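You operate a simulated robot arm through the tools that you are given. There is no shell and no other tool.

You run a simulated robot arm. Do the job below in one go: nothing can be reset, and whatever is moved stays where it is left.

TASK
Wipe up the puddle, then return the well's ice bag to the carton.
Fine: use the yellow cloth and put it back; the open carton on the bench; shut the teal hood again. Where these are worked on the way, their far stop is far enough and under half their travel is too little: teal hood. What is to be rubbed or washed off counts as gone when no trace of it is left.
Where things are to end (x, y in the base frame): ice bag within 60 mm of [550, 60].
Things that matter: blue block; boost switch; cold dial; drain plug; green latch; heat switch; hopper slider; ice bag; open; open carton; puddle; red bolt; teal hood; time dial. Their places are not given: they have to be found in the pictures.

Only the result counts: the job must be done as asked and must still hold three seconds after the hand-in. Knocking over, shifting, dropping, spilling or breaking anything else fails it. Flat cloth is picked up by pressing the open fingertips on it (5 to 10 N) and closing them slowly along it; thin cloth reads only 2 to 8 mm in the jaws.

THE ROBOT
A 6-joint arm with a two-finger parallel gripper, fixed in place. Base frame: the origin is on the floor under the middle of its stand, x ahead of it, y to its left, z up; the work surface is at about z = 800. Units: mm, degrees, N and s.
With the tool pointing down near the work surface it reaches from about 440 to 860 mm from the base axis. Its first joint turns from -115.0 to 115.0 degrees. Payload 4.2 kg.
The TCP is the grasp point between the finger pads, 23 mm short of the fingertips. In the tool frame z runs along the fingers and y along their closing line. Largest opening 94 mm; finger width 38, thickness 10; the body of the gripper, 54 by 96 mm, starts 39 mm behind the TCP.
Orientation is that of the tool frame in the base frame, as a unit quaternion [x, y, z, w]. With the fingers straight down and closing along the base's y, the tool's x points along the base's -x, its y along +y and its z along -z.

THE INTERFACE
- The arm moves only by the tool jog_arm. Its argument "series" is a list of rows, each a list of 7 numbers: the shift along the base's x, y, z in mm, then the turn, a rotation vector about the base's x, y, z in degrees, then the finger opening in mm, from 0 to 94. In form: [[tx, ty, tz, ax, ay, az, grip], ...]. A call has 1 to 20 rows; each row shifts and turns the commanded pose from where the row before left it. A row lasts 0.2 s, in which the tool goes at most 50 mm and 8.6 degrees; a call with a longer step from one row to the next is refused whole, and so is a gripper value outside its range. A pose out of reach is approached as far as the arm can. The call stops where the force on the tool passes 60 N (or 10 N more than at its start, if that is more) or the arm is blocked; 0.2 s more then pass. The fingers move at their own pace (about 108 mm/s each) and stop on an object; they squeeze with about 21 N. The grip force told is the motor's: it shows also when the fingers shut on nothing. Time passes only in rows, and 0.2 s behind the last, so rows that do not move let the fingers close. It gives the time, the measured TCP pose, the force on the tool (base axes), the opening and the grip force at its end, in the units of the frame above (readings bear some noise), with the torque about the TCP (base axes, N m) and any sound that the robot's microphone picked up.
- Cameras (640 x 400 px; columns grow to the right, rows downward): "scene" is fixed at [401.2, 499.6, 1537.1]; the picture's right is [-0.96, -0.28, 0.00], its down [-0.25, 0.88, -0.40] and it looks along [0.11, -0.38, -0.92] (base axes); focal length 328 px, centre (320, 200). "wrist" rides on the gripper at [86, 16, -75] in the tool frame; the picture's right is [-0.18, 0.98, 0.00], its down [-0.58, -0.11, -0.81] and it looks along [-0.79, -0.15, 0.59] (tool axes); focal length 243 px, centre (320, 200).
- get_image(camera): a new picture of that camera. No time passes.
- slide_trunk(by): slides the trunk up (or, below 0, down) by that many mm; the arm rides with it, the base frame stays. It gives what a move gives, with no picture.
- pixel_to_xyz(camera, pixels): for up to 12 pixels [column, row] of the newest picture of that camera ("zoom" is the newest enlarged one), the place [x, y, z] in the base frame of the surface seen there, good to about 3 mm. No time passes.
- close_up(camera, box): a new picture of the part [left, top, right, bottom] of that camera's present view, enlarged. No time passes.
- close_job(): hands the job in; it is judged then, once.

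Open the gripper and draw the arm clear of the work before you hand the job in, unless the task says otherwise.

The tools are called after "Emit:" as a command line: name --pt "numbers of a row" for each row, then --argument value for the rest, lists and objects as JSON in quotes. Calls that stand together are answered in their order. jog_arm: Moves the arm, as the interface text tells. Its arguments: {"type":"object","properties":{"series":{"type":"array","items":{"type":"array","items":{"type":"number"}}}},"required":["series"]} The other tools are called the same way: slide_trunk (by) moves the trunk up or down; get_image (camera) takes a picture; pixel_to_xyz (camera, pixels) gives the place of the surface under pixels of a picture; close_up (camera, box) takes an enlarged picture of a part of a camera's view; close_job () hands the job in.

At the start:

```text
time: 0.0
tcp_pos: [331.4, 304.8, 1165.5]
tcp_rot: [-0.001, 1.0, 0.0, 0.0]
contact_force: [-0.7, -0.6, -1.4]
ft_torque: [0.01, 0.01, 0.02]
width: 93.7
grip_force: 0.0
trunk travel left (down, up): [-750.0, 240.0]
```

scene: 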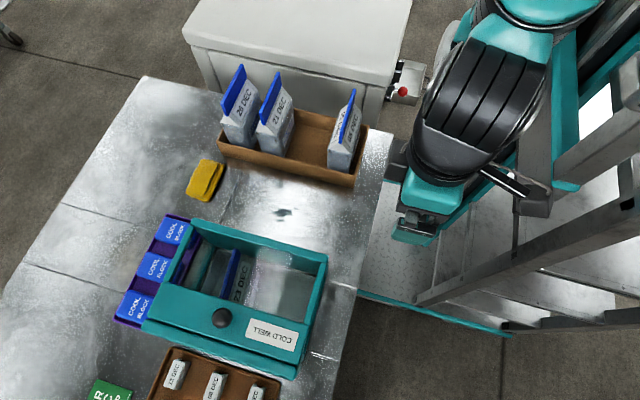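
wrist: 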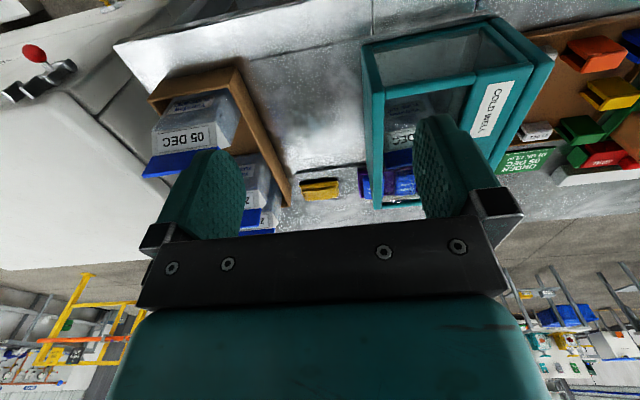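

I see the brown carton at around (290,150), the yellow cloth at (205,178), the teal cold well at (240,290). I'll enlarge regions of the scene to read details.

Emit:
close_up --camera "scene" --box '[120, 200, 360, 400]'

Emit:
close_up --camera "scene" --box '[160, 50, 420, 240]'

```text
2.00 times, centred on (240, 300) of scene
```

zoom: 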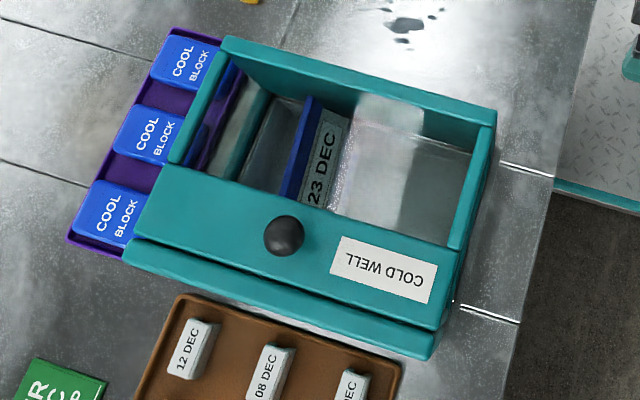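

```text
2.11 times, centred on (290, 145) of scene
```

zoom: 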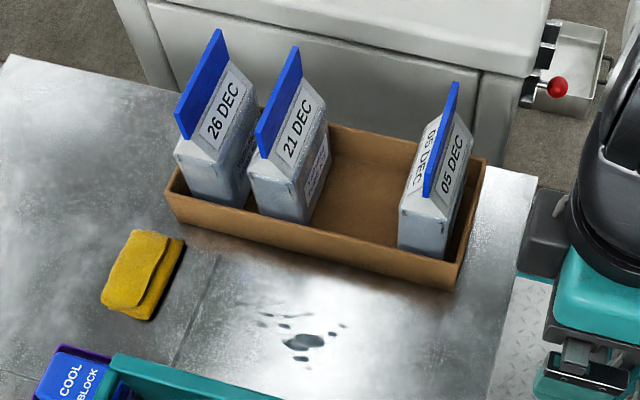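

The puddle shows at scene (283,212) as dark drops, with the hood knob at (221,318). I'll measure places for the carton, cloth, puddle and well.

Emit:
pixel_to_xyz --camera "scene" --pixels '[[283, 212], [205, 178], [190, 193], [215, 163], [221, 318], [221, 310], [192, 222], [326, 256], [290, 375], [145, 328], [272, 335], [235, 275]]'

Emit:
pixel_to_xyz --camera "zoom" --pixels '[[303, 342], [260, 316], [345, 326], [300, 362], [140, 275], [120, 305], [165, 240], [340, 200], [175, 205], [455, 280], [480, 160], [330, 128]]'

```text
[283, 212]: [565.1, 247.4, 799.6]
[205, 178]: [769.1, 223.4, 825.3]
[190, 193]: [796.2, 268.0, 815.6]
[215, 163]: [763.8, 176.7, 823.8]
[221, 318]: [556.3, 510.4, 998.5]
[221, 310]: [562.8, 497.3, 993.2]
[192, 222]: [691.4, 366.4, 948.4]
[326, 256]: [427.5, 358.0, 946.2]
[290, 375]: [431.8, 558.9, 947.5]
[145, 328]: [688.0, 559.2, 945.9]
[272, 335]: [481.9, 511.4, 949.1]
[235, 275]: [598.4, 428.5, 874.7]
```

```text
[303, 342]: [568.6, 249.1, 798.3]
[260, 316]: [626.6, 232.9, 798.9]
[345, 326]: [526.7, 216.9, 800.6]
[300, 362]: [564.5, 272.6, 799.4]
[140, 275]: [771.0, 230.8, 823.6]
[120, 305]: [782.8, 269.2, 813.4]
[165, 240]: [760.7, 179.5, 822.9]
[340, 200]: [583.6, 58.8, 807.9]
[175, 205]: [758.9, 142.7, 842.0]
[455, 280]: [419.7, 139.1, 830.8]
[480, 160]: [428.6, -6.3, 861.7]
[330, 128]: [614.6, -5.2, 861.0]
```

The well spans roughly x 427–691, y 358–560 with top at z ≈ 947. I'll zoom in on both cameras to understand how the hood works.

Emit:
close_up --camera "wrist" --box '[340, 0, 560, 220]'

Emit:
close_up --camera "scene" --box '[160, 215, 340, 325]'

Emit:
close_up --camera "scene" --box '[60, 290, 340, 400]'

```text
1.82 times, centred on (450, 110) of wrist
```

zoom: 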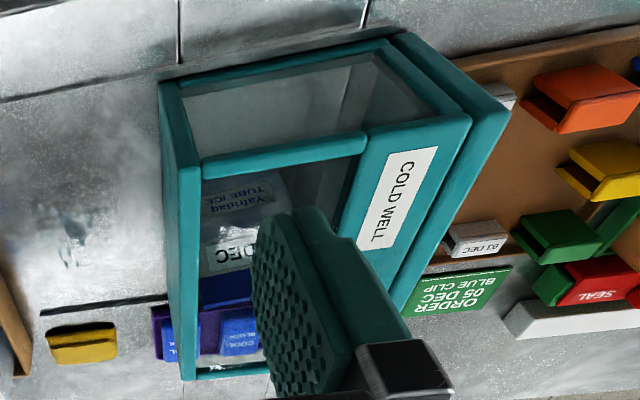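

```text
3.56 times, centred on (250, 270) of scene
```

zoom: 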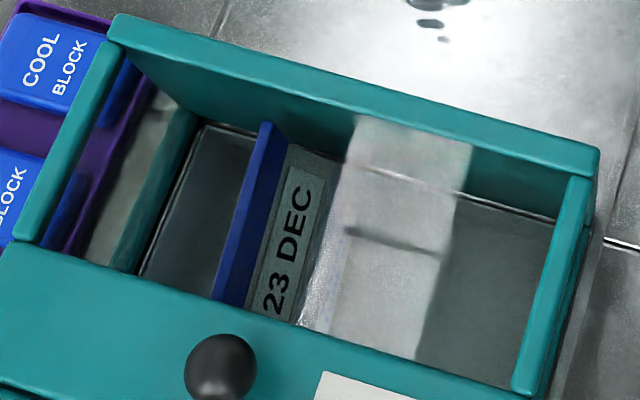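

```text
2.29 times, centred on (200, 345) of scene
```

zoom: 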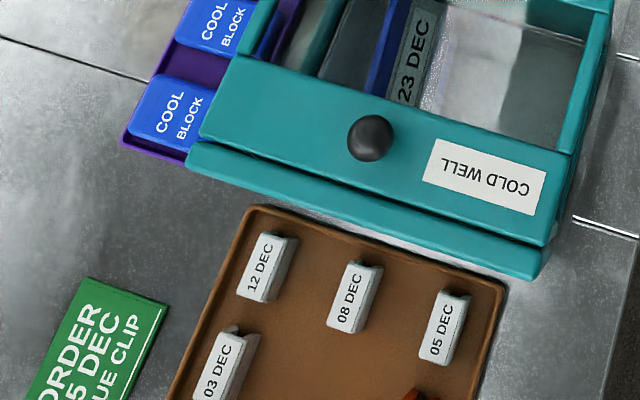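

The hood looks like a glazed teal cover with a knob at the near side, but its motion is not clear yet. I'll zoom on the white chest, its red knob, the blocks at the well's side and the tray at the bottom-left.

Emit:
close_up --camera "scene" --box '[170, 0, 450, 130]'

Emit:
close_up --camera "scene" --box '[100, 200, 220, 350]'

Emit:
close_up --camera "wrist" --box '[480, 0, 640, 220]'

Emit:
close_up --camera "wrist" --box '[0, 0, 320, 240]'

```text
2.29 times, centred on (310, 65) of scene
```

zoom: 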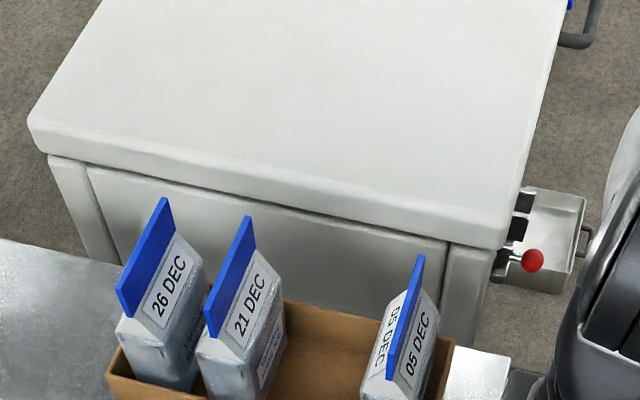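

```text
2.67 times, centred on (160, 275) of scene
```

zoom: 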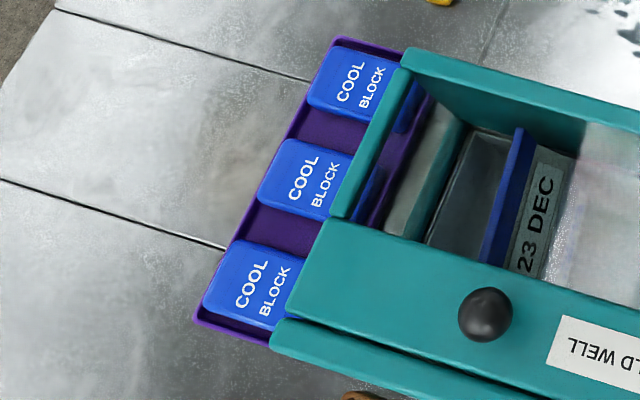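

```text
1.82 times, centred on (560, 110) of wrist
```

zoom: 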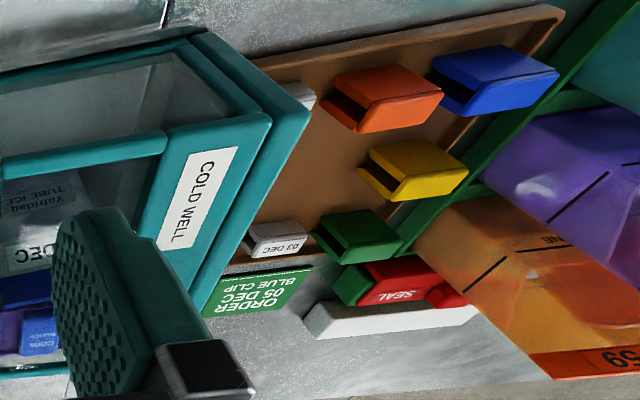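

```text
1.67 times, centred on (160, 120) of wrist
```

zoom: 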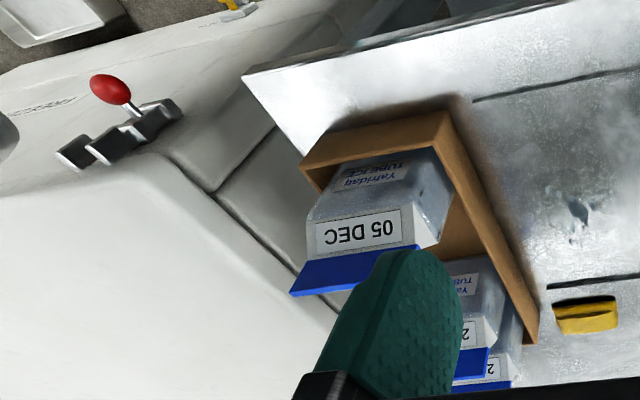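

I need to understand the hood's shape, so I'll measure points on its rims, side bars and the lower rear step in the newest scene zoom.

Emit:
close_up --camera "scene" --box '[120, 200, 360, 400]'

Emit:
pixel_to_xyz --camera "zoom" --pixels '[[230, 45], [480, 110], [185, 155], [455, 235], [150, 225], [180, 262], [420, 345], [300, 230], [380, 320], [285, 235], [225, 150], [400, 150]]'

Emit:
pixel_to_xyz --camera "zoom" --pixels '[[300, 140], [325, 150], [285, 190], [275, 120], [420, 200], [360, 180], [240, 120], [180, 60], [140, 130], [100, 210], [455, 290], [470, 200]]'

```text
2.00 times, centred on (240, 300) of scene
```

zoom: 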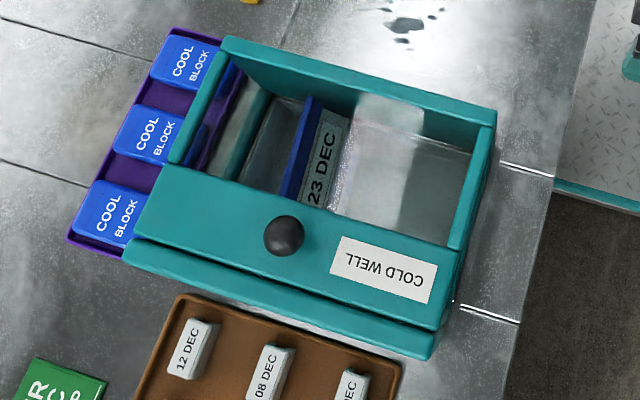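

```text
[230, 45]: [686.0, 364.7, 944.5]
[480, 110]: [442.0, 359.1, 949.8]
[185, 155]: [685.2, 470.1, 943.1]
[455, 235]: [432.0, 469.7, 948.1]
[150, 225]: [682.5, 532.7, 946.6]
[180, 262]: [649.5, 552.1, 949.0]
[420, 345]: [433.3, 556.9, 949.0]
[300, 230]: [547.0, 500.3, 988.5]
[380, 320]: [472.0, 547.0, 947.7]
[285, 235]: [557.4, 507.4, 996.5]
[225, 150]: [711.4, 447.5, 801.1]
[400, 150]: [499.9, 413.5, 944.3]
```

```text
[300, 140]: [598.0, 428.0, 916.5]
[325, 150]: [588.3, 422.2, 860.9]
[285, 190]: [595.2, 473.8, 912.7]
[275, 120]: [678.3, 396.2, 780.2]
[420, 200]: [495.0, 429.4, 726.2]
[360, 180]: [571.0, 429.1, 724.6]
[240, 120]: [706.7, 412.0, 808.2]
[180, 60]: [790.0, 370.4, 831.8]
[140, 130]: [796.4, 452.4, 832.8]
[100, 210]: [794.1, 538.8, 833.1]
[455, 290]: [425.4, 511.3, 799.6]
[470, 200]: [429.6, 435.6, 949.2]
```

The well is sunk (floor z ≈ 725) with the bag's blue clip at about (597, 440, 916), and a groove separates the hood from a rear strip at y ≈ 550. I'll move the arm to look at the hood from the front (-y) side with the wrist camera.

Emit:
jog_arm --pt "17.7 -10.8 -3.6 0 0 8.18 94" --pt "17.7 -10.8 -3.6 0 0 8.18 94" --pt "17.7 -10.8 -3.6 0 0 8.18 94" --pt "17.7 -10.8 -3.6 0 0 8.18 94" --pt "17.7 -10.8 -3.6 0 0 8.18 94" --pt "17.7 -10.8 -3.6 0 0 8.18 94" --pt "17.7 -10.8 -3.6 0 0 8.18 94" --pt "17.7 -10.8 -3.6 0 0 8.18 94" --pt "17.7 -10.8 -3.6 0 0 8.18 94" --pt "17.7 -10.8 -3.6 0 0 8.18 94" --pt "17.7 -10.8 -3.6 0 0 8.18 94"

Emit:
get_image --camera "wrist"

Emit:
get_image --camera "scene"

```text
time: 2.4
tcp_pos: [527.6, 186.3, 1126.8]
tcp_rot: [0.708, -0.706, 0.0, 0.0]
contact_force: [0.1, 0.1, 0.3]
ft_torque: [0.0, -0.05, -0.03]
width: 93.7
grip_force: 0.0
trunk travel left (down, up): [-750.0, 240.0]
```

```text
taken
```

wrist: 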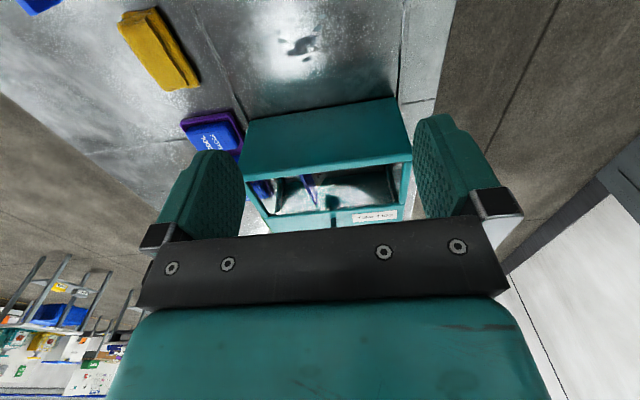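

```text
taken
```

scene: 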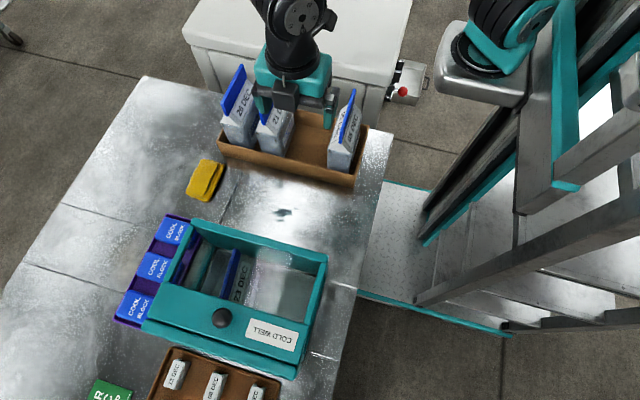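

Emit:
close_up --camera "wrist" --box '[160, 80, 480, 240]'

Emit:
close_up --camera "scene" --box '[320, 40, 480, 140]'

```text
2.00 times, centred on (320, 160) of wrist
```

zoom: 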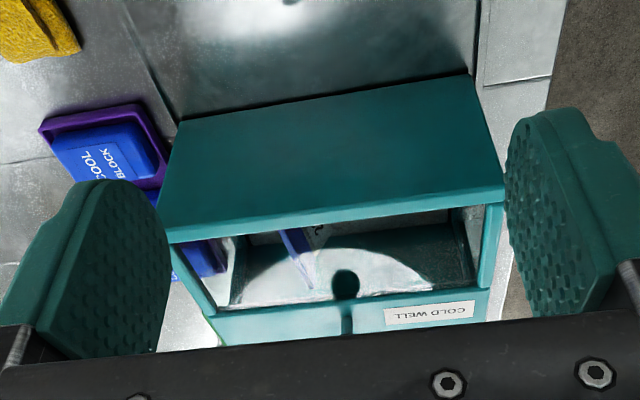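

```text
4.00 times, centred on (400, 90) of scene
```

zoom: 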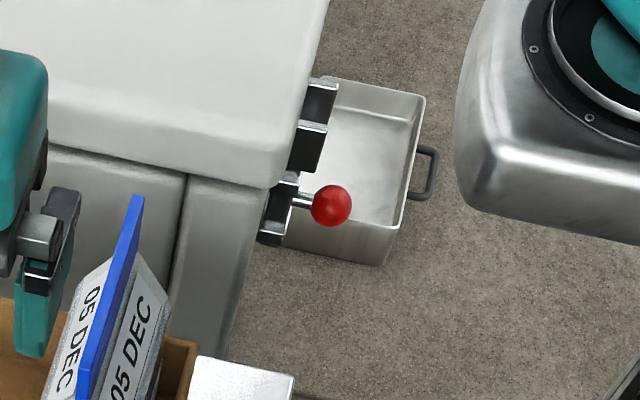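

The hood is an opaque-fronted box with a glass top and sides, backed by a rear strip; its motion will be checked when I get to it. First the puddle: I'll zoom on the cloth and the puddle to measure them.

Emit:
close_up --camera "scene" --box '[170, 145, 250, 215]'

Emit:
pixel_to_xyz --camera "zoom" --pixels '[[200, 330], [230, 200], [280, 120], [300, 350], [330, 380], [400, 200], [420, 170], [250, 250], [310, 250], [350, 250], [140, 350], [300, 410]]'

Emit:
close_up --camera "scene" --box '[240, 180, 340, 245]'

Emit:
close_up --camera "wrist" --box '[80, 0, 400, 120]'

```text
5.71 times, centred on (210, 180) of scene
```

zoom: 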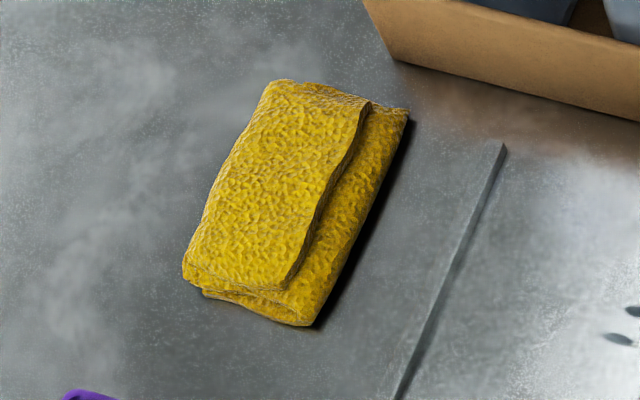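

```text
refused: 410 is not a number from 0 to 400
```

```text
6.15 times, centred on (290, 212) of scene
```

zoom: 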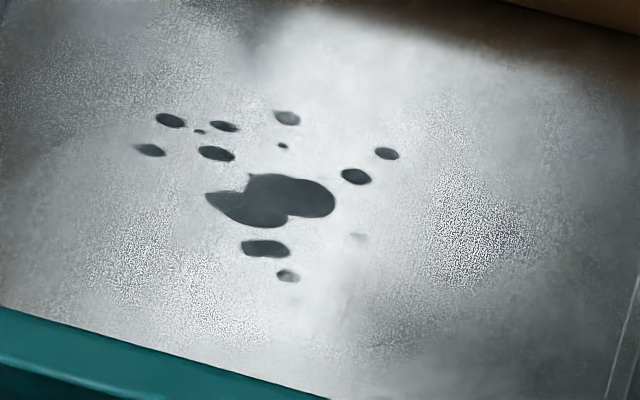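

```text
2.00 times, centred on (240, 60) of wrist
```

zoom: 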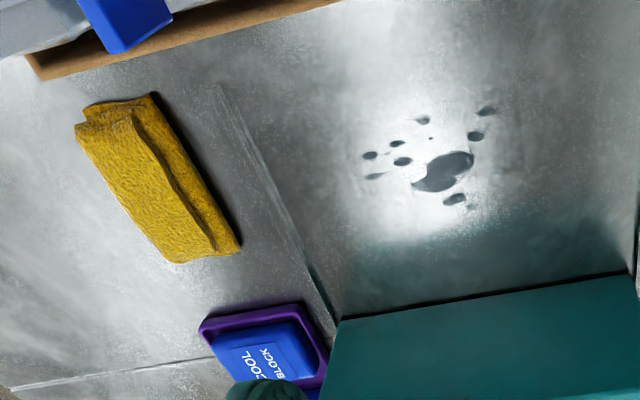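

Puddle droplets spread around the main blob; I'll measure all the drops and the cloth's corners.

Emit:
close_up --camera "scene" --box '[240, 180, 340, 245]'

Emit:
pixel_to_xyz --camera "zoom" --pixels '[[150, 150], [170, 120], [225, 126], [215, 153], [287, 117], [283, 146], [356, 176], [387, 153], [207, 200], [335, 195], [265, 248], [289, 276]]'

Emit:
close_up --camera "scene" --box '[170, 145, 250, 215]'

Emit:
pixel_to_xyz --camera "zoom" --pixels '[[195, 275], [275, 90], [365, 105], [285, 285], [305, 320], [400, 115], [250, 200], [300, 180], [260, 280], [350, 220], [140, 350], [450, 300]]'

```text
6.15 times, centred on (290, 212) of scene
```

zoom: 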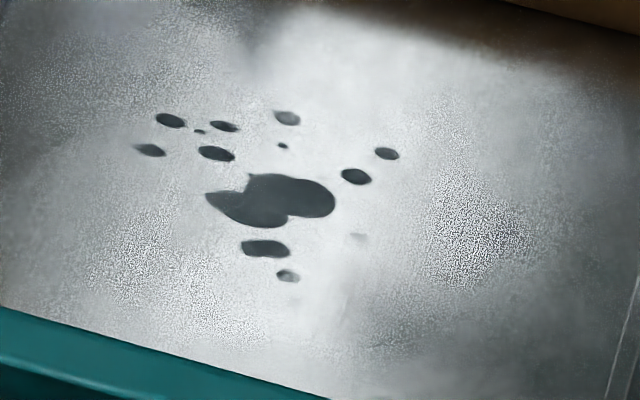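

```text
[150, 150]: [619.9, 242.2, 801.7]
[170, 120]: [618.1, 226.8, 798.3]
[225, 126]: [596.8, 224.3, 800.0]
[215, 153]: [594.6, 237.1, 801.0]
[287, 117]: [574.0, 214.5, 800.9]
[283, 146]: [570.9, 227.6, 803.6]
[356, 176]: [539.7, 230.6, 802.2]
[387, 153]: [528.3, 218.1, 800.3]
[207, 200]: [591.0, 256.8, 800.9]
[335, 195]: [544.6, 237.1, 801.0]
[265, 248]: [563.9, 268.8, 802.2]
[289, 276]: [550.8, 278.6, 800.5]
```

```text
5.71 times, centred on (210, 180) of scene
```

zoom: 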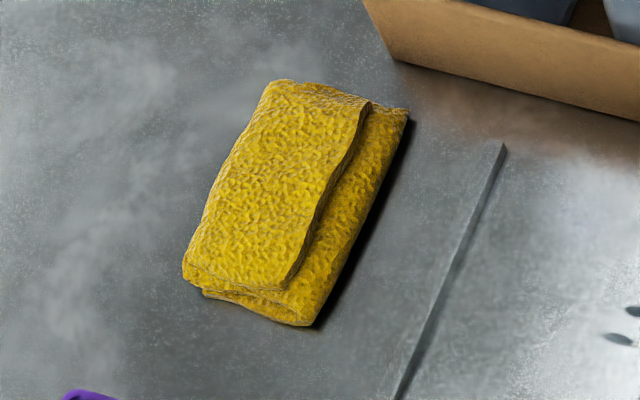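

```text
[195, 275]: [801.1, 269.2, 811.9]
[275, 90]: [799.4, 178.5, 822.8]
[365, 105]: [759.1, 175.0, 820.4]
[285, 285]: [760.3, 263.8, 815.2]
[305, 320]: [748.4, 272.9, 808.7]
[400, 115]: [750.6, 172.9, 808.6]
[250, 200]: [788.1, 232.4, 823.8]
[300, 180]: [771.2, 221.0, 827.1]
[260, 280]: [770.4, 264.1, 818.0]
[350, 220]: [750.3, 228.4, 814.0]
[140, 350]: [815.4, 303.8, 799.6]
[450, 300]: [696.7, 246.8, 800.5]
```

The cloth is a thick fold spanning x 748–803, y 173–272, top z ≈ 825, so it can be gripped across x. Before moving there, I'll measure the carton and bag positions to know the clearances.

Emit:
close_up --camera "scene" --box '[200, 50, 380, 200]'

Emit:
pixel_to_xyz --camera "zoom" --pixels '[[145, 55], [95, 160], [130, 240], [250, 80], [195, 200], [540, 140], [500, 260], [70, 320], [545, 485], [340, 360], [420, 300], [100, 280]]'

```text
2.67 times, centred on (290, 125) of scene
```

zoom: 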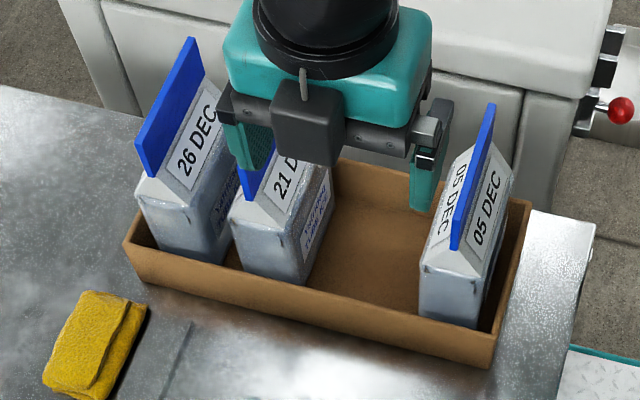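

```text
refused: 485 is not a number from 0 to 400
```

The gripper has a dark box on its +y side in this pose; I'll measure it along with the bags and the carton.

Emit:
pixel_to_xyz --camera "zoom" --pixels '[[190, 50], [95, 155], [130, 235], [185, 250], [195, 200], [490, 115], [455, 240], [440, 320], [475, 360], [340, 360], [350, 250], [305, 120]]'

Emit:
pixel_to_xyz --camera "zoom" --pixels '[[280, 90], [335, 160], [250, 190], [310, 260], [285, 285], [130, 240], [520, 205], [490, 365], [150, 195], [225, 225], [420, 260], [345, 165]]'

```text
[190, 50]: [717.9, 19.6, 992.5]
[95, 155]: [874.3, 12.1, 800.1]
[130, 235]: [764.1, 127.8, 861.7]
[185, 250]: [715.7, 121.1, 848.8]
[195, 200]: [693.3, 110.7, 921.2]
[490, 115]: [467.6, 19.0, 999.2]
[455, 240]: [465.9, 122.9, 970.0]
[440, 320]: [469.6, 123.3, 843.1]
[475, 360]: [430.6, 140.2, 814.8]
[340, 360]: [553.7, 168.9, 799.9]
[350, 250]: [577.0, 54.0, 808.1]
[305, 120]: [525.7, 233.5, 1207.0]
```

```text
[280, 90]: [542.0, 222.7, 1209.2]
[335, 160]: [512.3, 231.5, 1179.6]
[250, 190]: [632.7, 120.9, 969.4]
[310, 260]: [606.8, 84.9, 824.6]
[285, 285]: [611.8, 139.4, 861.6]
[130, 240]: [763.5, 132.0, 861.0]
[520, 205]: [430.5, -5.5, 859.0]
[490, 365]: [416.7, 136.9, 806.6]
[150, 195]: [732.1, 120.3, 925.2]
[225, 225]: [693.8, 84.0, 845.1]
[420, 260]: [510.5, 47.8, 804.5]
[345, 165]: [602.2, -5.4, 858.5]
```

Carton rim is at z 861 (x 417–764, y −10–140), with bag clips up to z ≈ 1000 at y ≤ 125. I'll fly over and come down above the cloth at about (775, 236), fingers open along x.

Emit:
jog_arm --pt "41.5 8.3 0 0 0 0 94" --pt "41.5 8.3 0 0 0 0 94" --pt "41.5 8.3 0 0 0 0 94" --pt "41.5 8.3 0 0 0 0 94" --pt "41.5 8.3 0 0 0 0 94" --pt "41.5 8.5 0 0 0 0 94" --pt "0 0 -40 0 0 0 94" --pt "0 0 -40 0 0 0 94" --pt "0 0 -40 0 0 0 94" --pt "0 0 -40 0 0 0 94" --pt "0 0 -40 0 0 0 94" --pt "0 0 -40 0 0 0 94"

Emit:
get_image --camera "scene"

Emit:
get_image --camera "wrist"

```text
time: 5.0
tcp_pos: [773.8, 234.9, 886.1]
tcp_rot: [-0.706, 0.708, -0.001, 0.0]
contact_force: [-0.6, -0.6, 0.7]
ft_torque: [0.0, 0.01, -0.02]
width: 93.7
grip_force: 0.0
trunk travel left (down, up): [-750.0, 240.0]
```

```text
taken
```

scene: 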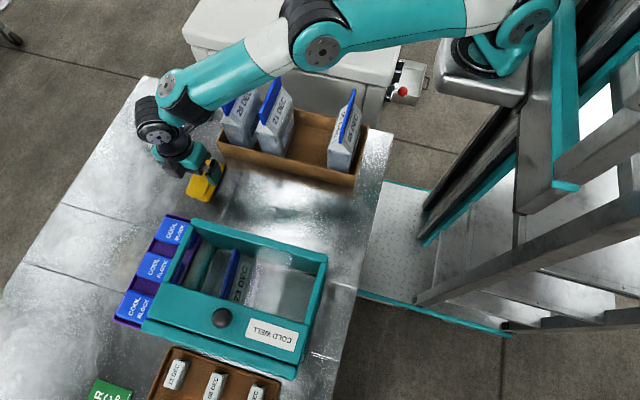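

```text
taken
```

wrist: 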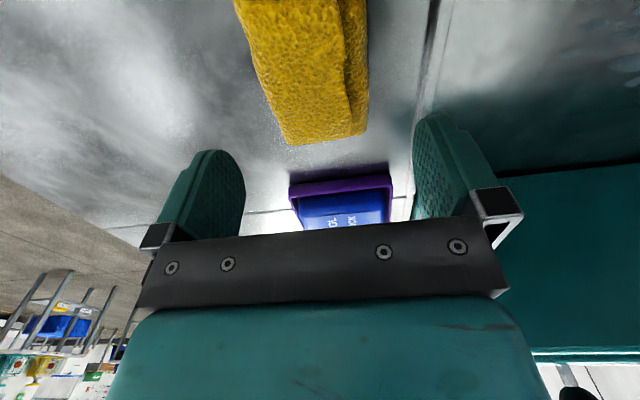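

The cloth is between the fingers (wrist (305,70)). The forearm passes over the carton's bags, so I check its height before lowering further.

Emit:
pixel_to_xyz --camera "scene" --pixels '[[230, 75], [200, 95], [165, 85], [265, 50], [300, 30], [155, 130], [180, 155], [250, 85], [212, 118]]'

Emit:
close_up --camera "scene" --box '[120, 50, 280, 220]'

```text
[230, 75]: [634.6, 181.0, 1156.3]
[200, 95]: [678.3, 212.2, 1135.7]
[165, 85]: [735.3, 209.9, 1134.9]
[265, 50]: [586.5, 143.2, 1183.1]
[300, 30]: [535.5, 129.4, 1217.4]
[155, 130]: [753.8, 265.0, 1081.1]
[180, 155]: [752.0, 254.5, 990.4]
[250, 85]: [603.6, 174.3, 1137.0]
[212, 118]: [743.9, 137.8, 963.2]
```

```text
2.35 times, centred on (200, 135) of scene
```

zoom: 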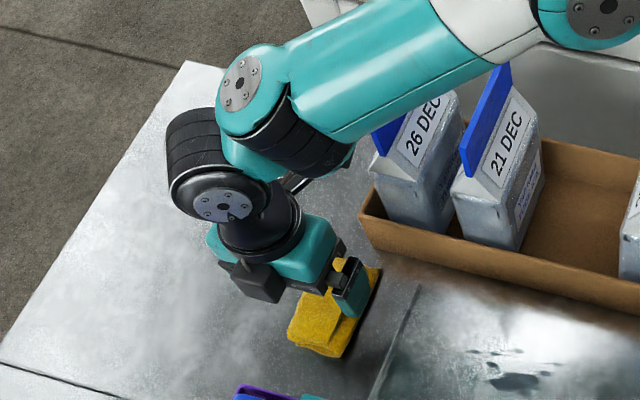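

A point near (212,118) reads z 963 at y 138, close to the 26 DEC bag; I'll examine what it is before descending.

Emit:
pixel_to_xyz --camera "zoom" --pixels '[[340, 165], [350, 150], [345, 175], [325, 165], [300, 185], [290, 205], [310, 140], [340, 130], [375, 150], [280, 150], [360, 180], [330, 180]]'

Emit:
close_up --camera "scene" --box '[175, 85, 245, 145]'

```text
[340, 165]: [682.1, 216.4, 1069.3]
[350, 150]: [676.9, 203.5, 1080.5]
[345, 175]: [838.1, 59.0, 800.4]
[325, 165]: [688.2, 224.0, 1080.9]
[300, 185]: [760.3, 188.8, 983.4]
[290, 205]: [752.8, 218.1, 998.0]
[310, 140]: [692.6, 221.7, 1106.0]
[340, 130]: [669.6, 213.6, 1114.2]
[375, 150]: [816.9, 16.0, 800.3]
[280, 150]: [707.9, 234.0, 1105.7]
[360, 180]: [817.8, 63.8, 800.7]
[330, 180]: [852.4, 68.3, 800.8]
```

```text
6.67 times, centred on (210, 115) of scene
```

zoom: 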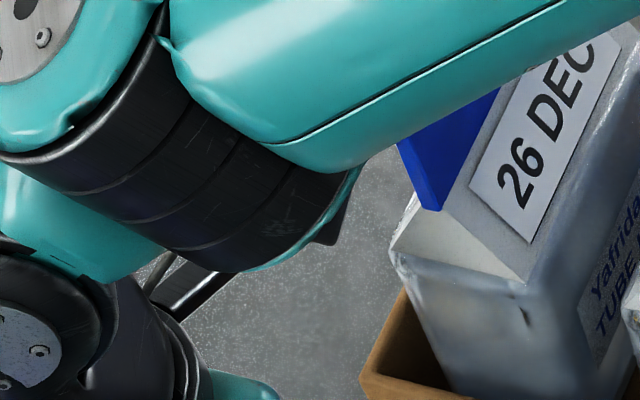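

That dark part is the wrist camera itself (optical centre y ≈ 149), clearing the bag (front y ≈ 121). I'll shift 6 mm to +y and descend to TCP z ≈ 828 around the cloth.

Emit:
jog_arm --pt "1 6 -10 0 0 0 94" --pt "0 0 -10 0 0 0 94" --pt "0 0 -10 0 0 0 94" --pt "0 0 -10 0 0 0 94" --pt "0 0 -8 0 0 0 94" --pt "0 0 -6 0 0 0 94" --pt "0 0 -4 0 0 0 94"

Emit:
get_image --camera "wrist"

Emit:
close_up --camera "scene" --box '[150, 80, 270, 220]'

```text
time: 6.6
tcp_pos: [776.0, 241.3, 828.8]
tcp_rot: [-0.707, 0.707, -0.001, 0.0]
contact_force: [-0.1, -0.3, 0.1]
ft_torque: [-0.01, 0.03, -0.01]
width: 94.1
grip_force: 0.3
trunk travel left (down, up): [-750.0, 240.0]
```

```text
taken
```

wrist: 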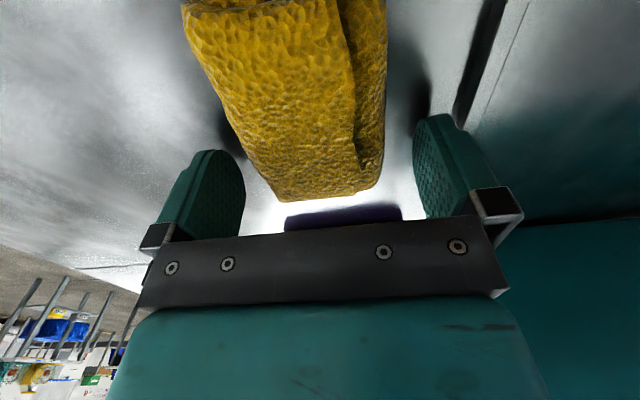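

```text
2.86 times, centred on (210, 150) of scene
```

zoom: 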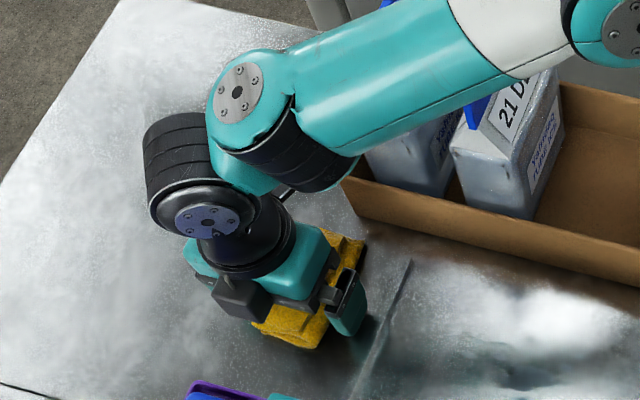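

The cloth sits between the open fingers with no contact; I close slowly on it.

Emit:
jog_arm --pt "0 0 0 0 0 0 75" --pt "0 0 0 0 0 0 62" --pt "0 0 0 0 0 0 54" --pt "0 0 0 0 0 0 46" --pt "0 0 0 0 0 0 38" --pt "0 0 0 0 0 0 30" --pt "0 0 0 0 0 0 20" --pt "0 0 0 0 0 0 10" --pt "0 0 0 0 0 0 0" --pt "0 0 0 0 0 0 0"

Emit:
get_image --camera "wrist"

```text
time: 8.8
tcp_pos: [777.0, 241.5, 828.0]
tcp_rot: [-0.707, 0.707, 0.0, 0.0]
contact_force: [-0.6, 0.0, -0.4]
ft_torque: [0.02, -0.04, 0.01]
width: 57.3
grip_force: 21.0
trunk travel left (down, up): [-750.0, 240.0]
```

```text
taken
```

wrist: 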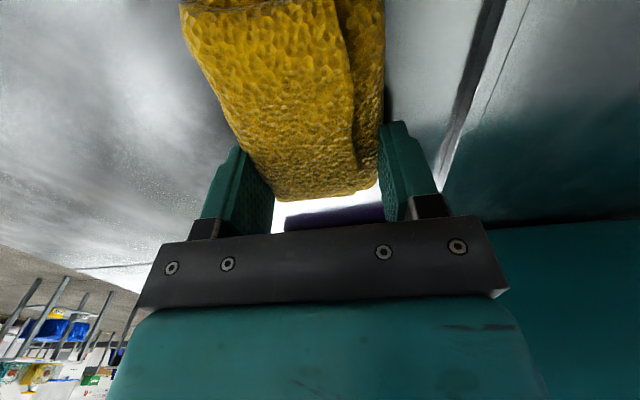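

The cloth is held (57 mm, 21 N). I lift it 40 mm and check it comes along.

Emit:
jog_arm --pt "0 0 10 0 0 0 0" --pt "0 0 15 0 0 0 0" --pt "0 0 15 0 0 0 0" --pt "0 0 0 0 0 0 0"

Emit:
get_image --camera "wrist"

Emit:
get_image --camera "scene"

```text
time: 9.8
tcp_pos: [775.2, 241.8, 867.7]
tcp_rot: [-0.707, 0.707, 0.0, 0.001]
contact_force: [0.0, 0.0, -0.2]
ft_torque: [0.03, -0.03, -0.05]
width: 57.1
grip_force: 20.8
trunk travel left (down, up): [-750.0, 240.0]
```

```text
taken
```

wrist: 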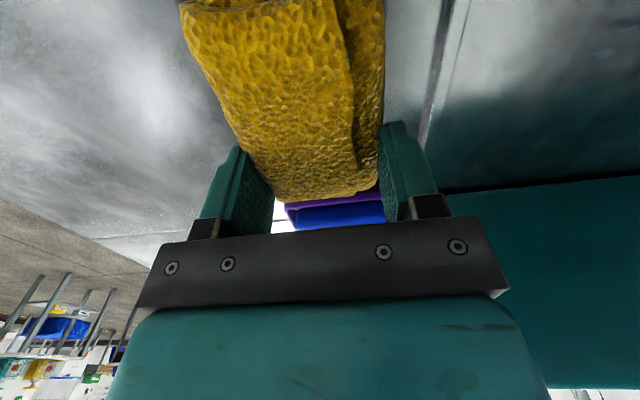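

```text
taken
```

scene: 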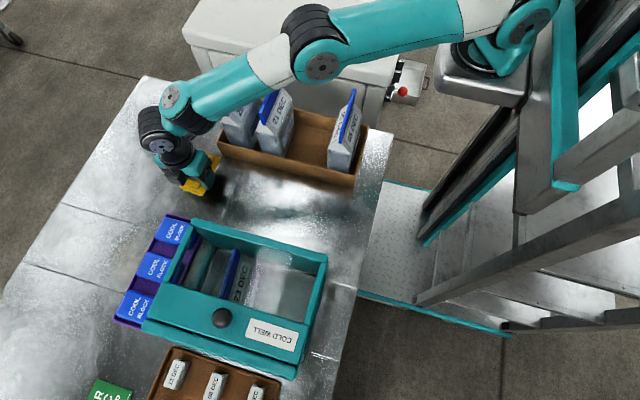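

The cloth is up with the gripper. I carry it to the +x end of the puddle at about (655, 263).

Emit:
jog_arm --pt "-30 7 0 0 0 0 0" --pt "-30 7 0 0 0 0 0" --pt "-30 7 0 0 0 0 0" --pt "-30 0 0 0 0 0 0" --pt "0 0 -15 0 0 0 0" --pt "0 0 -10 0 0 0 0" --pt "0 0 -8 0 0 0 0" --pt "0 0 -4 0 0 0 0"

Emit:
get_image --camera "scene"

```text
time: 11.6
tcp_pos: [656.4, 262.4, 830.5]
tcp_rot: [-0.707, 0.707, 0.0, 0.0]
contact_force: [-0.4, 0.0, 0.1]
ft_torque: [0.02, -0.01, 0.02]
width: 57.3
grip_force: 21.4
trunk travel left (down, up): [-750.0, 240.0]
```

```text
taken
```

scene: 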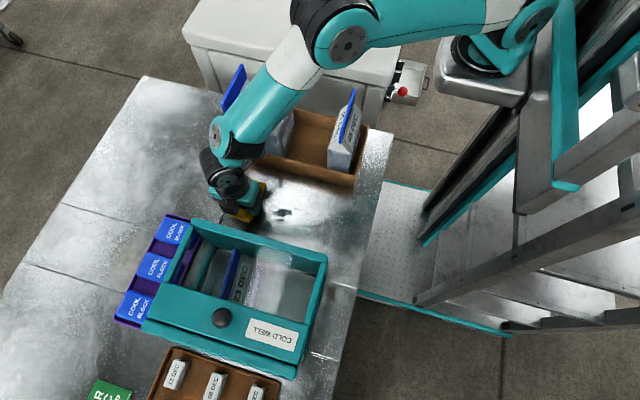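

Just above the bench now; I lower in 1 mm steps to feel contact.

Emit:
jog_arm --pt "0 0 -1 0 0 0 0" --pt "0 0 -1 0 0 0 0" --pt "0 0 -1 0 0 0 0"

```text
time: 12.4
tcp_pos: [656.7, 262.8, 827.9]
tcp_rot: [-0.707, 0.708, 0.0, 0.0]
contact_force: [-3.4, -1.4, 7.6]
ft_torque: [-0.19, 0.07, -0.1]
width: 57.2
grip_force: 22.0
trunk travel left (down, up): [-750.0, 240.0]
```

Contact at 7.6 N. I wipe along -x across the puddle to x ≈ 500 at steady height.

Emit:
jog_arm --pt "-12 0 0 0 0 0 0" --pt "-12 0 0 0 0 0 0" --pt "-12 0 0 0 0 0 0" --pt "-12 0 0 0 0 0 0" --pt "-12 0 0 0 0 0 0" --pt "-12 0 0 0 0 0 0" --pt "-12 0 0 0 0 0 0" --pt "-12 0 0 0 0 0 0" --pt "-12 0 0 0 0 0 0" --pt "-12 0 0 0 0 0 0" --pt "-12 0 0 0 0 0 0" --pt "-12 0 0 0 0 0 0" --pt "-12 0 0 0 0 0 0"

Emit:
get_image --camera "scene"

```text
time: 15.2
tcp_pos: [497.2, 261.9, 828.3]
tcp_rot: [-0.707, 0.707, 0.0, -0.002]
contact_force: [0.6, 1.5, 1.3]
ft_torque: [0.05, -0.01, -0.01]
width: 57.5
grip_force: 21.4
trunk travel left (down, up): [-750.0, 240.0]
```

```text
taken
```

scene: 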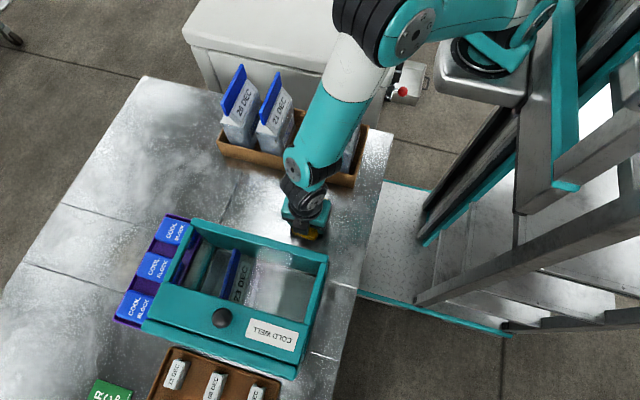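

The force dropped to about 1 N by the stroke's end; I zoom on the puddle area before stroking back with more pressure.

Emit:
close_up --camera "scene" --box '[220, 170, 340, 245]'

Emit:
jog_arm --pt "0 0 -1 0 0 0 0" --pt "0 0 -0.5 0 0 0 0"

```text
5.33 times, centred on (280, 208) of scene
```

zoom: 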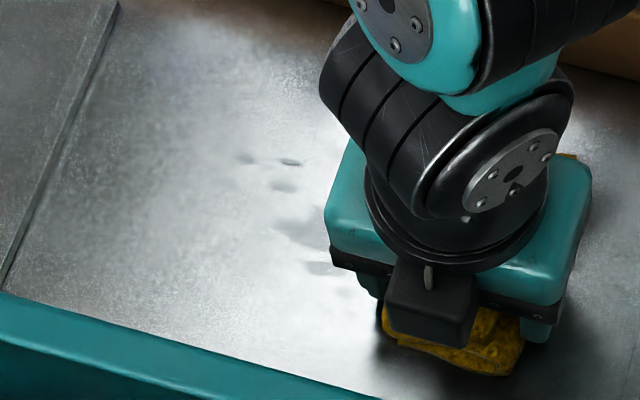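

```text
time: 15.8
tcp_pos: [498.5, 262.2, 827.9]
tcp_rot: [-0.706, 0.708, 0.0, 0.0]
contact_force: [-0.8, -3.7, 16.3]
ft_torque: [-0.3, 0.11, 0.05]
width: 57.2
grip_force: 20.5
trunk travel left (down, up): [-750.0, 240.0]
```

The drops have faded a lot but faint marks remain. Force is 16 N, so I ease up slightly and stroke back and forth.

Emit:
jog_arm --pt "12 0 0.5 0 0 0 0" --pt "12 0 0 0 0 0 0" --pt "12 0 0 0 0 0 0" --pt "12 0 0 0 0 0 0" --pt "12 0 0 0 0 0 0" --pt "12 0 0 0 0 0 0" --pt "12 0 0 0 0 0 0" --pt "12 0 0 0 0 0 0" --pt "12 0 0 0 0 0 0" --pt "12 0 0 0 0 0 0" --pt "12 0 0 0 0 0 0" --pt "12 0 0 0 0 0 0" --pt "12 0 0 0 0 0 0"

Emit:
close_up --camera "scene" --box '[220, 170, 340, 245]'

```text
time: 18.6
tcp_pos: [655.1, 261.6, 827.6]
tcp_rot: [-0.707, 0.707, 0.0, 0.0]
contact_force: [-9.5, 0.5, 20.8]
ft_torque: [0.1, 0.23, -0.06]
width: 57.2
grip_force: 20.3
trunk travel left (down, up): [-750.0, 240.0]
```

```text
5.33 times, centred on (280, 208) of scene
```

zoom: 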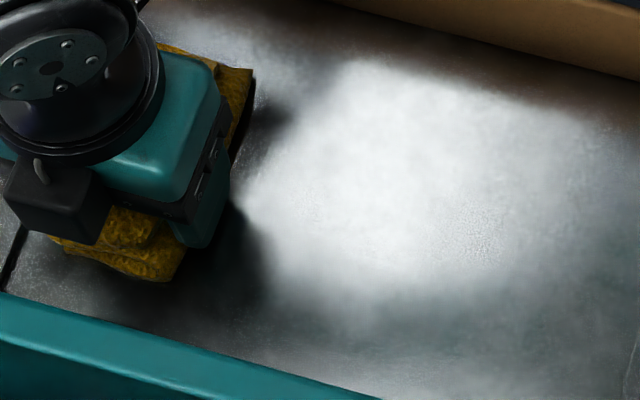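

The visible area now looks clean. For certainty I do another pair of strokes with small y offsets, slightly less pressure.

Emit:
jog_arm --pt "-12 -3 0.7 0 0 0 0" --pt "-12 -3 0 0 0 0 0" --pt "-12 -2 0 0 0 0 0" --pt "-12 0 0 0 0 0 0" --pt "-12 0 0 0 0 0 0" --pt "-12 0 0 0 0 0 0" --pt "-12 0 0 0 0 0 0" --pt "-12 0 0 0 0 0 0" --pt "-12 0 -0.3 0 0 0 0" --pt "-12 0 0 0 0 0 0" --pt "-12 0 0 0 0 0 0" --pt "-12 0 0 0 0 0 0" --pt "-12 0 0 0 0 0 0"

Emit:
jog_arm --pt "0 8 0 0 0 0 0" --pt "0 8 0 0 0 0 0" --pt "12 0 0 0 0 0 0" --pt "12 0 0 0 0 0 0" --pt "12 0 0 0 0 0 0" --pt "12 0 0 0 0 0 0" --pt "12 0 0 0 0 0 0" --pt "12 0 0 0 0 0 0" --pt "12 0 0 0 0 0 0" --pt "12 0 0 0 0 0 0" --pt "12 0 0 0 0 0 0" --pt "12 0 0 0 0 0 0" --pt "12 0 0 0 0 0 0" --pt "12 0 0 0 0 0 0" --pt "12 0 0 0 0 0 0"

Emit:
close_up --camera "scene" --box '[220, 170, 340, 245]'

```text
time: 21.4
tcp_pos: [499.7, 254.2, 826.2]
tcp_rot: [-0.707, 0.707, 0.001, 0.001]
contact_force: [13.6, -0.1, 31.4]
ft_torque: [-0.03, -0.37, 0.09]
width: 57.2
grip_force: 20.6
trunk travel left (down, up): [-750.0, 240.0]
```

```text
time: 24.6
tcp_pos: [655.1, 272.2, 828.1]
tcp_rot: [-0.707, 0.708, 0.0, 0.001]
contact_force: [0.1, 0.1, 0.2]
ft_torque: [0.07, 0.0, 0.01]
width: 57.1
grip_force: 20.9
trunk travel left (down, up): [-750.0, 240.0]
```

```text
5.33 times, centred on (280, 208) of scene
```

zoom: 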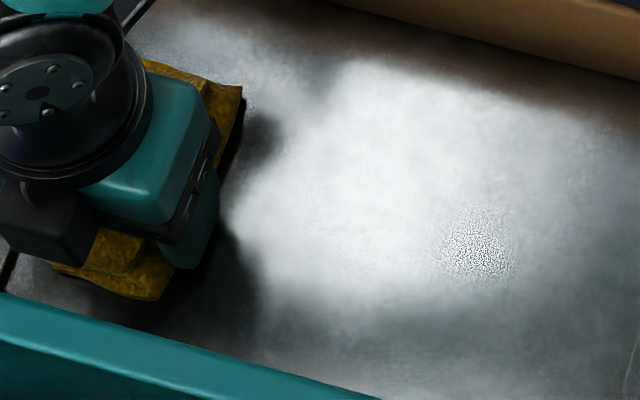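

The bench looks clear of marks. I lift the cloth and carry it back above its original place to check the whole area.

Emit:
jog_arm --pt "0 0 15 0 0 0 0" --pt "0 0 20 0 0 0 0" --pt "30 -8 5.6 0 0 0 0" --pt "30 -7 0 0 0 0 0" --pt "30 -7 0 0 0 0 0" --pt "30 -7 0 0 0 0 0" --pt "0 0 0 0 0 0 0"

Emit:
close_up --camera "scene" --box '[220, 170, 340, 245]'

Emit:
get_image --camera "scene"

```text
time: 26.2
tcp_pos: [776.2, 243.4, 867.6]
tcp_rot: [-0.706, 0.708, 0.0, -0.001]
contact_force: [0.3, -0.6, -0.3]
ft_torque: [0.01, -0.01, -0.01]
width: 57.5
grip_force: 21.4
trunk travel left (down, up): [-750.0, 240.0]
```

```text
5.33 times, centred on (280, 208) of scene
```

zoom: 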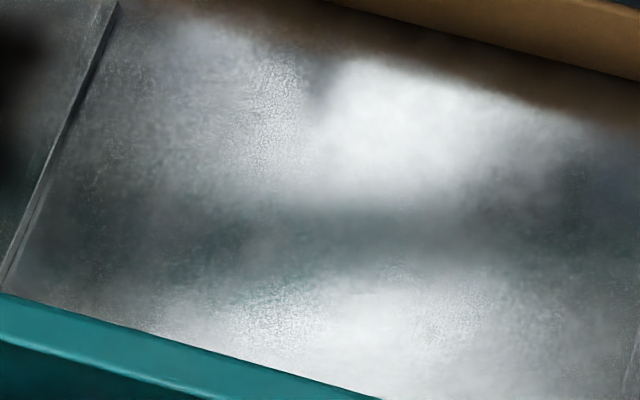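

```text
taken
```

scene: 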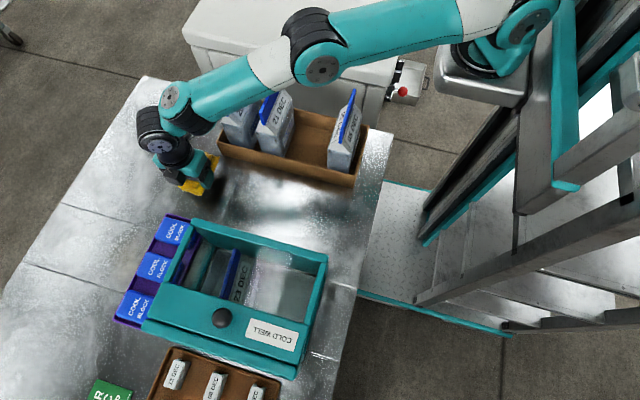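

No drops visible. I look still closer at two sub-areas to be sure that no trace remains before putting the cloth back.

Emit:
close_up --camera "scene" --box '[255, 190, 315, 230]'

Emit:
close_up --camera "wrist" --box '[360, 0, 640, 160]'

```text
10.00 times, centred on (285, 210) of scene
```

zoom: 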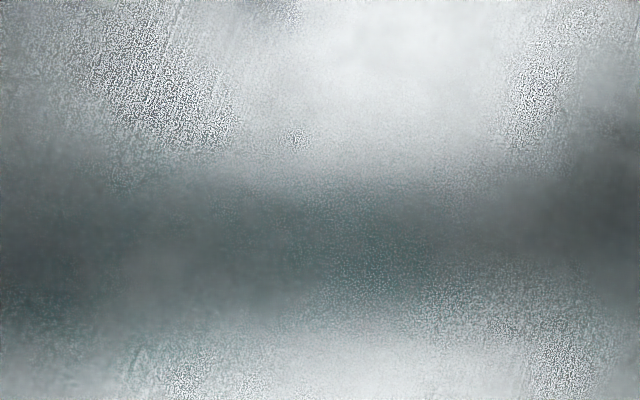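

```text
2.29 times, centred on (500, 80) of wrist
```

zoom: 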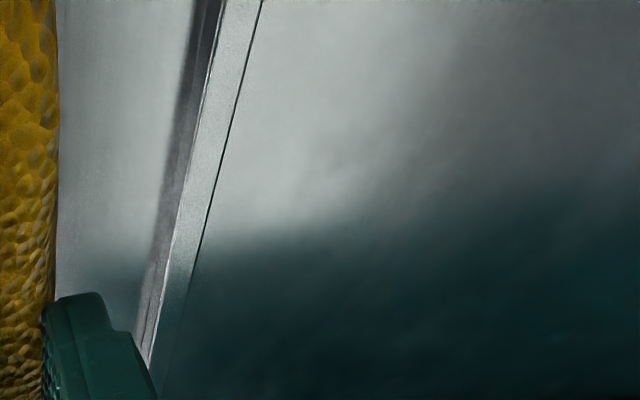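

The area is clean. I lower the cloth back to where it lay.

Emit:
jog_arm --pt "0 -1 -12 0 0 0 0" --pt "0 0 -12 0 0 0 0" --pt "0 0 -8 0 0 0 0" --pt "0 0 -4 0 0 0 0" --pt "0 0 -2 0 0 0 0" --pt "0 0 0 0 0 0 0"

```text
time: 27.6
tcp_pos: [775.5, 241.5, 829.9]
tcp_rot: [-0.707, 0.708, 0.0, -0.001]
contact_force: [0.8, 0.0, -0.1]
ft_torque: [0.02, -0.01, -0.04]
width: 57.3
grip_force: 21.3
trunk travel left (down, up): [-750.0, 240.0]
```

Not touching yet at 829.9; I lower 1.5 mm more, then open the fingers gently.

Emit:
jog_arm --pt "0 0 -1 0 0 0 0" --pt "0 0 -0.7 0 0 0 0" --pt "0 0 0 0 0 0 0"

Emit:
jog_arm --pt "0 0 0 0 0 0 65" --pt "0 0 0 0 0 0 80" --pt "0 0 0 0 0 0 94" --pt "0 0 0 0 0 0 94"

```text
time: 28.4
tcp_pos: [775.3, 241.5, 828.1]
tcp_rot: [-0.706, 0.708, 0.0, 0.0]
contact_force: [0.1, 0.0, 0.2]
ft_torque: [0.02, -0.02, 0.01]
width: 57.2
grip_force: 21.0
trunk travel left (down, up): [-750.0, 240.0]
```

```text
time: 29.4
tcp_pos: [775.8, 240.3, 829.5]
tcp_rot: [-0.706, 0.708, 0.0, 0.001]
contact_force: [0.4, -0.3, -0.2]
ft_torque: [-0.04, 0.0, 0.03]
width: 94.1
grip_force: 0.0
trunk travel left (down, up): [-750.0, 240.0]
```

The cloth is released. I raise the arm straight up, then swing toward the well's rear side, turning the camera to see the hood from other directions.

Emit:
jog_arm --pt "0 0 30 0 0 0 94" --pt "0 0 40 0 0 0 94" --pt "0 0 50 0 0 0 94" --pt "0 0 50 0 0 0 94" --pt "0 0 50 0 0 0 94" --pt "0 0 50 0 0 0 94" --pt "0 0 30 0 0 0 94"

Emit:
jog_arm --pt "-18 5 0 0 0 -8.5 94" --pt "-18 5 0 0 0 -8.5 94" --pt "-18 5 0 0 0 -8.5 94" --pt "-18 5 0 0 0 -8.5 94" --pt "-18 5 0 0 0 -8.5 94" --pt "-18 5 0 0 0 -8.5 94" --pt "-18 5 0 0 0 -8.5 94" --pt "-18 5 0 0 0 -8.5 94" --pt "-18 5 0 0 0 -8.5 94" --pt "-18 5 0 0 0 -8.5 94" --pt "-10 5 0 0 0 -5 94"

Emit:
get_image --camera "scene"

Emit:
get_image --camera "wrist"

```text
time: 31.0
tcp_pos: [775.0, 240.6, 1129.3]
tcp_rot: [-0.707, 0.707, 0.0, -0.001]
contact_force: [0.2, 0.4, -0.5]
ft_torque: [0.01, 0.07, 0.02]
width: 94.0
grip_force: 0.1
trunk travel left (down, up): [-750.0, 240.0]
```

```text
time: 33.4
tcp_pos: [588.4, 295.5, 1127.4]
tcp_rot: [0.001, 1.0, 0.0, 0.0]
contact_force: [-0.3, 0.3, -0.5]
ft_torque: [-0.01, 0.04, 0.01]
width: 94.0
grip_force: 0.0
trunk travel left (down, up): [-750.0, 240.0]
```

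```text
taken
```

scene: 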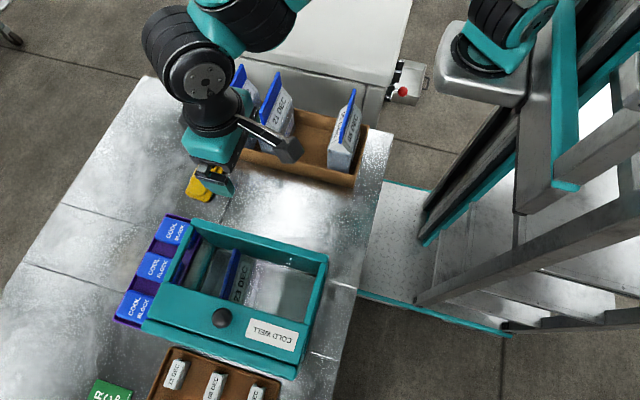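

```text
taken
```

wrist: 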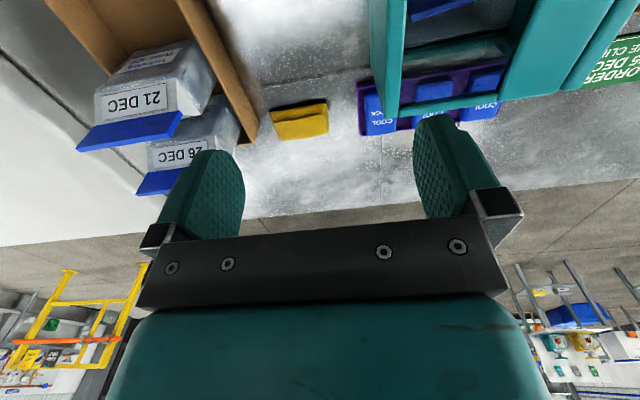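

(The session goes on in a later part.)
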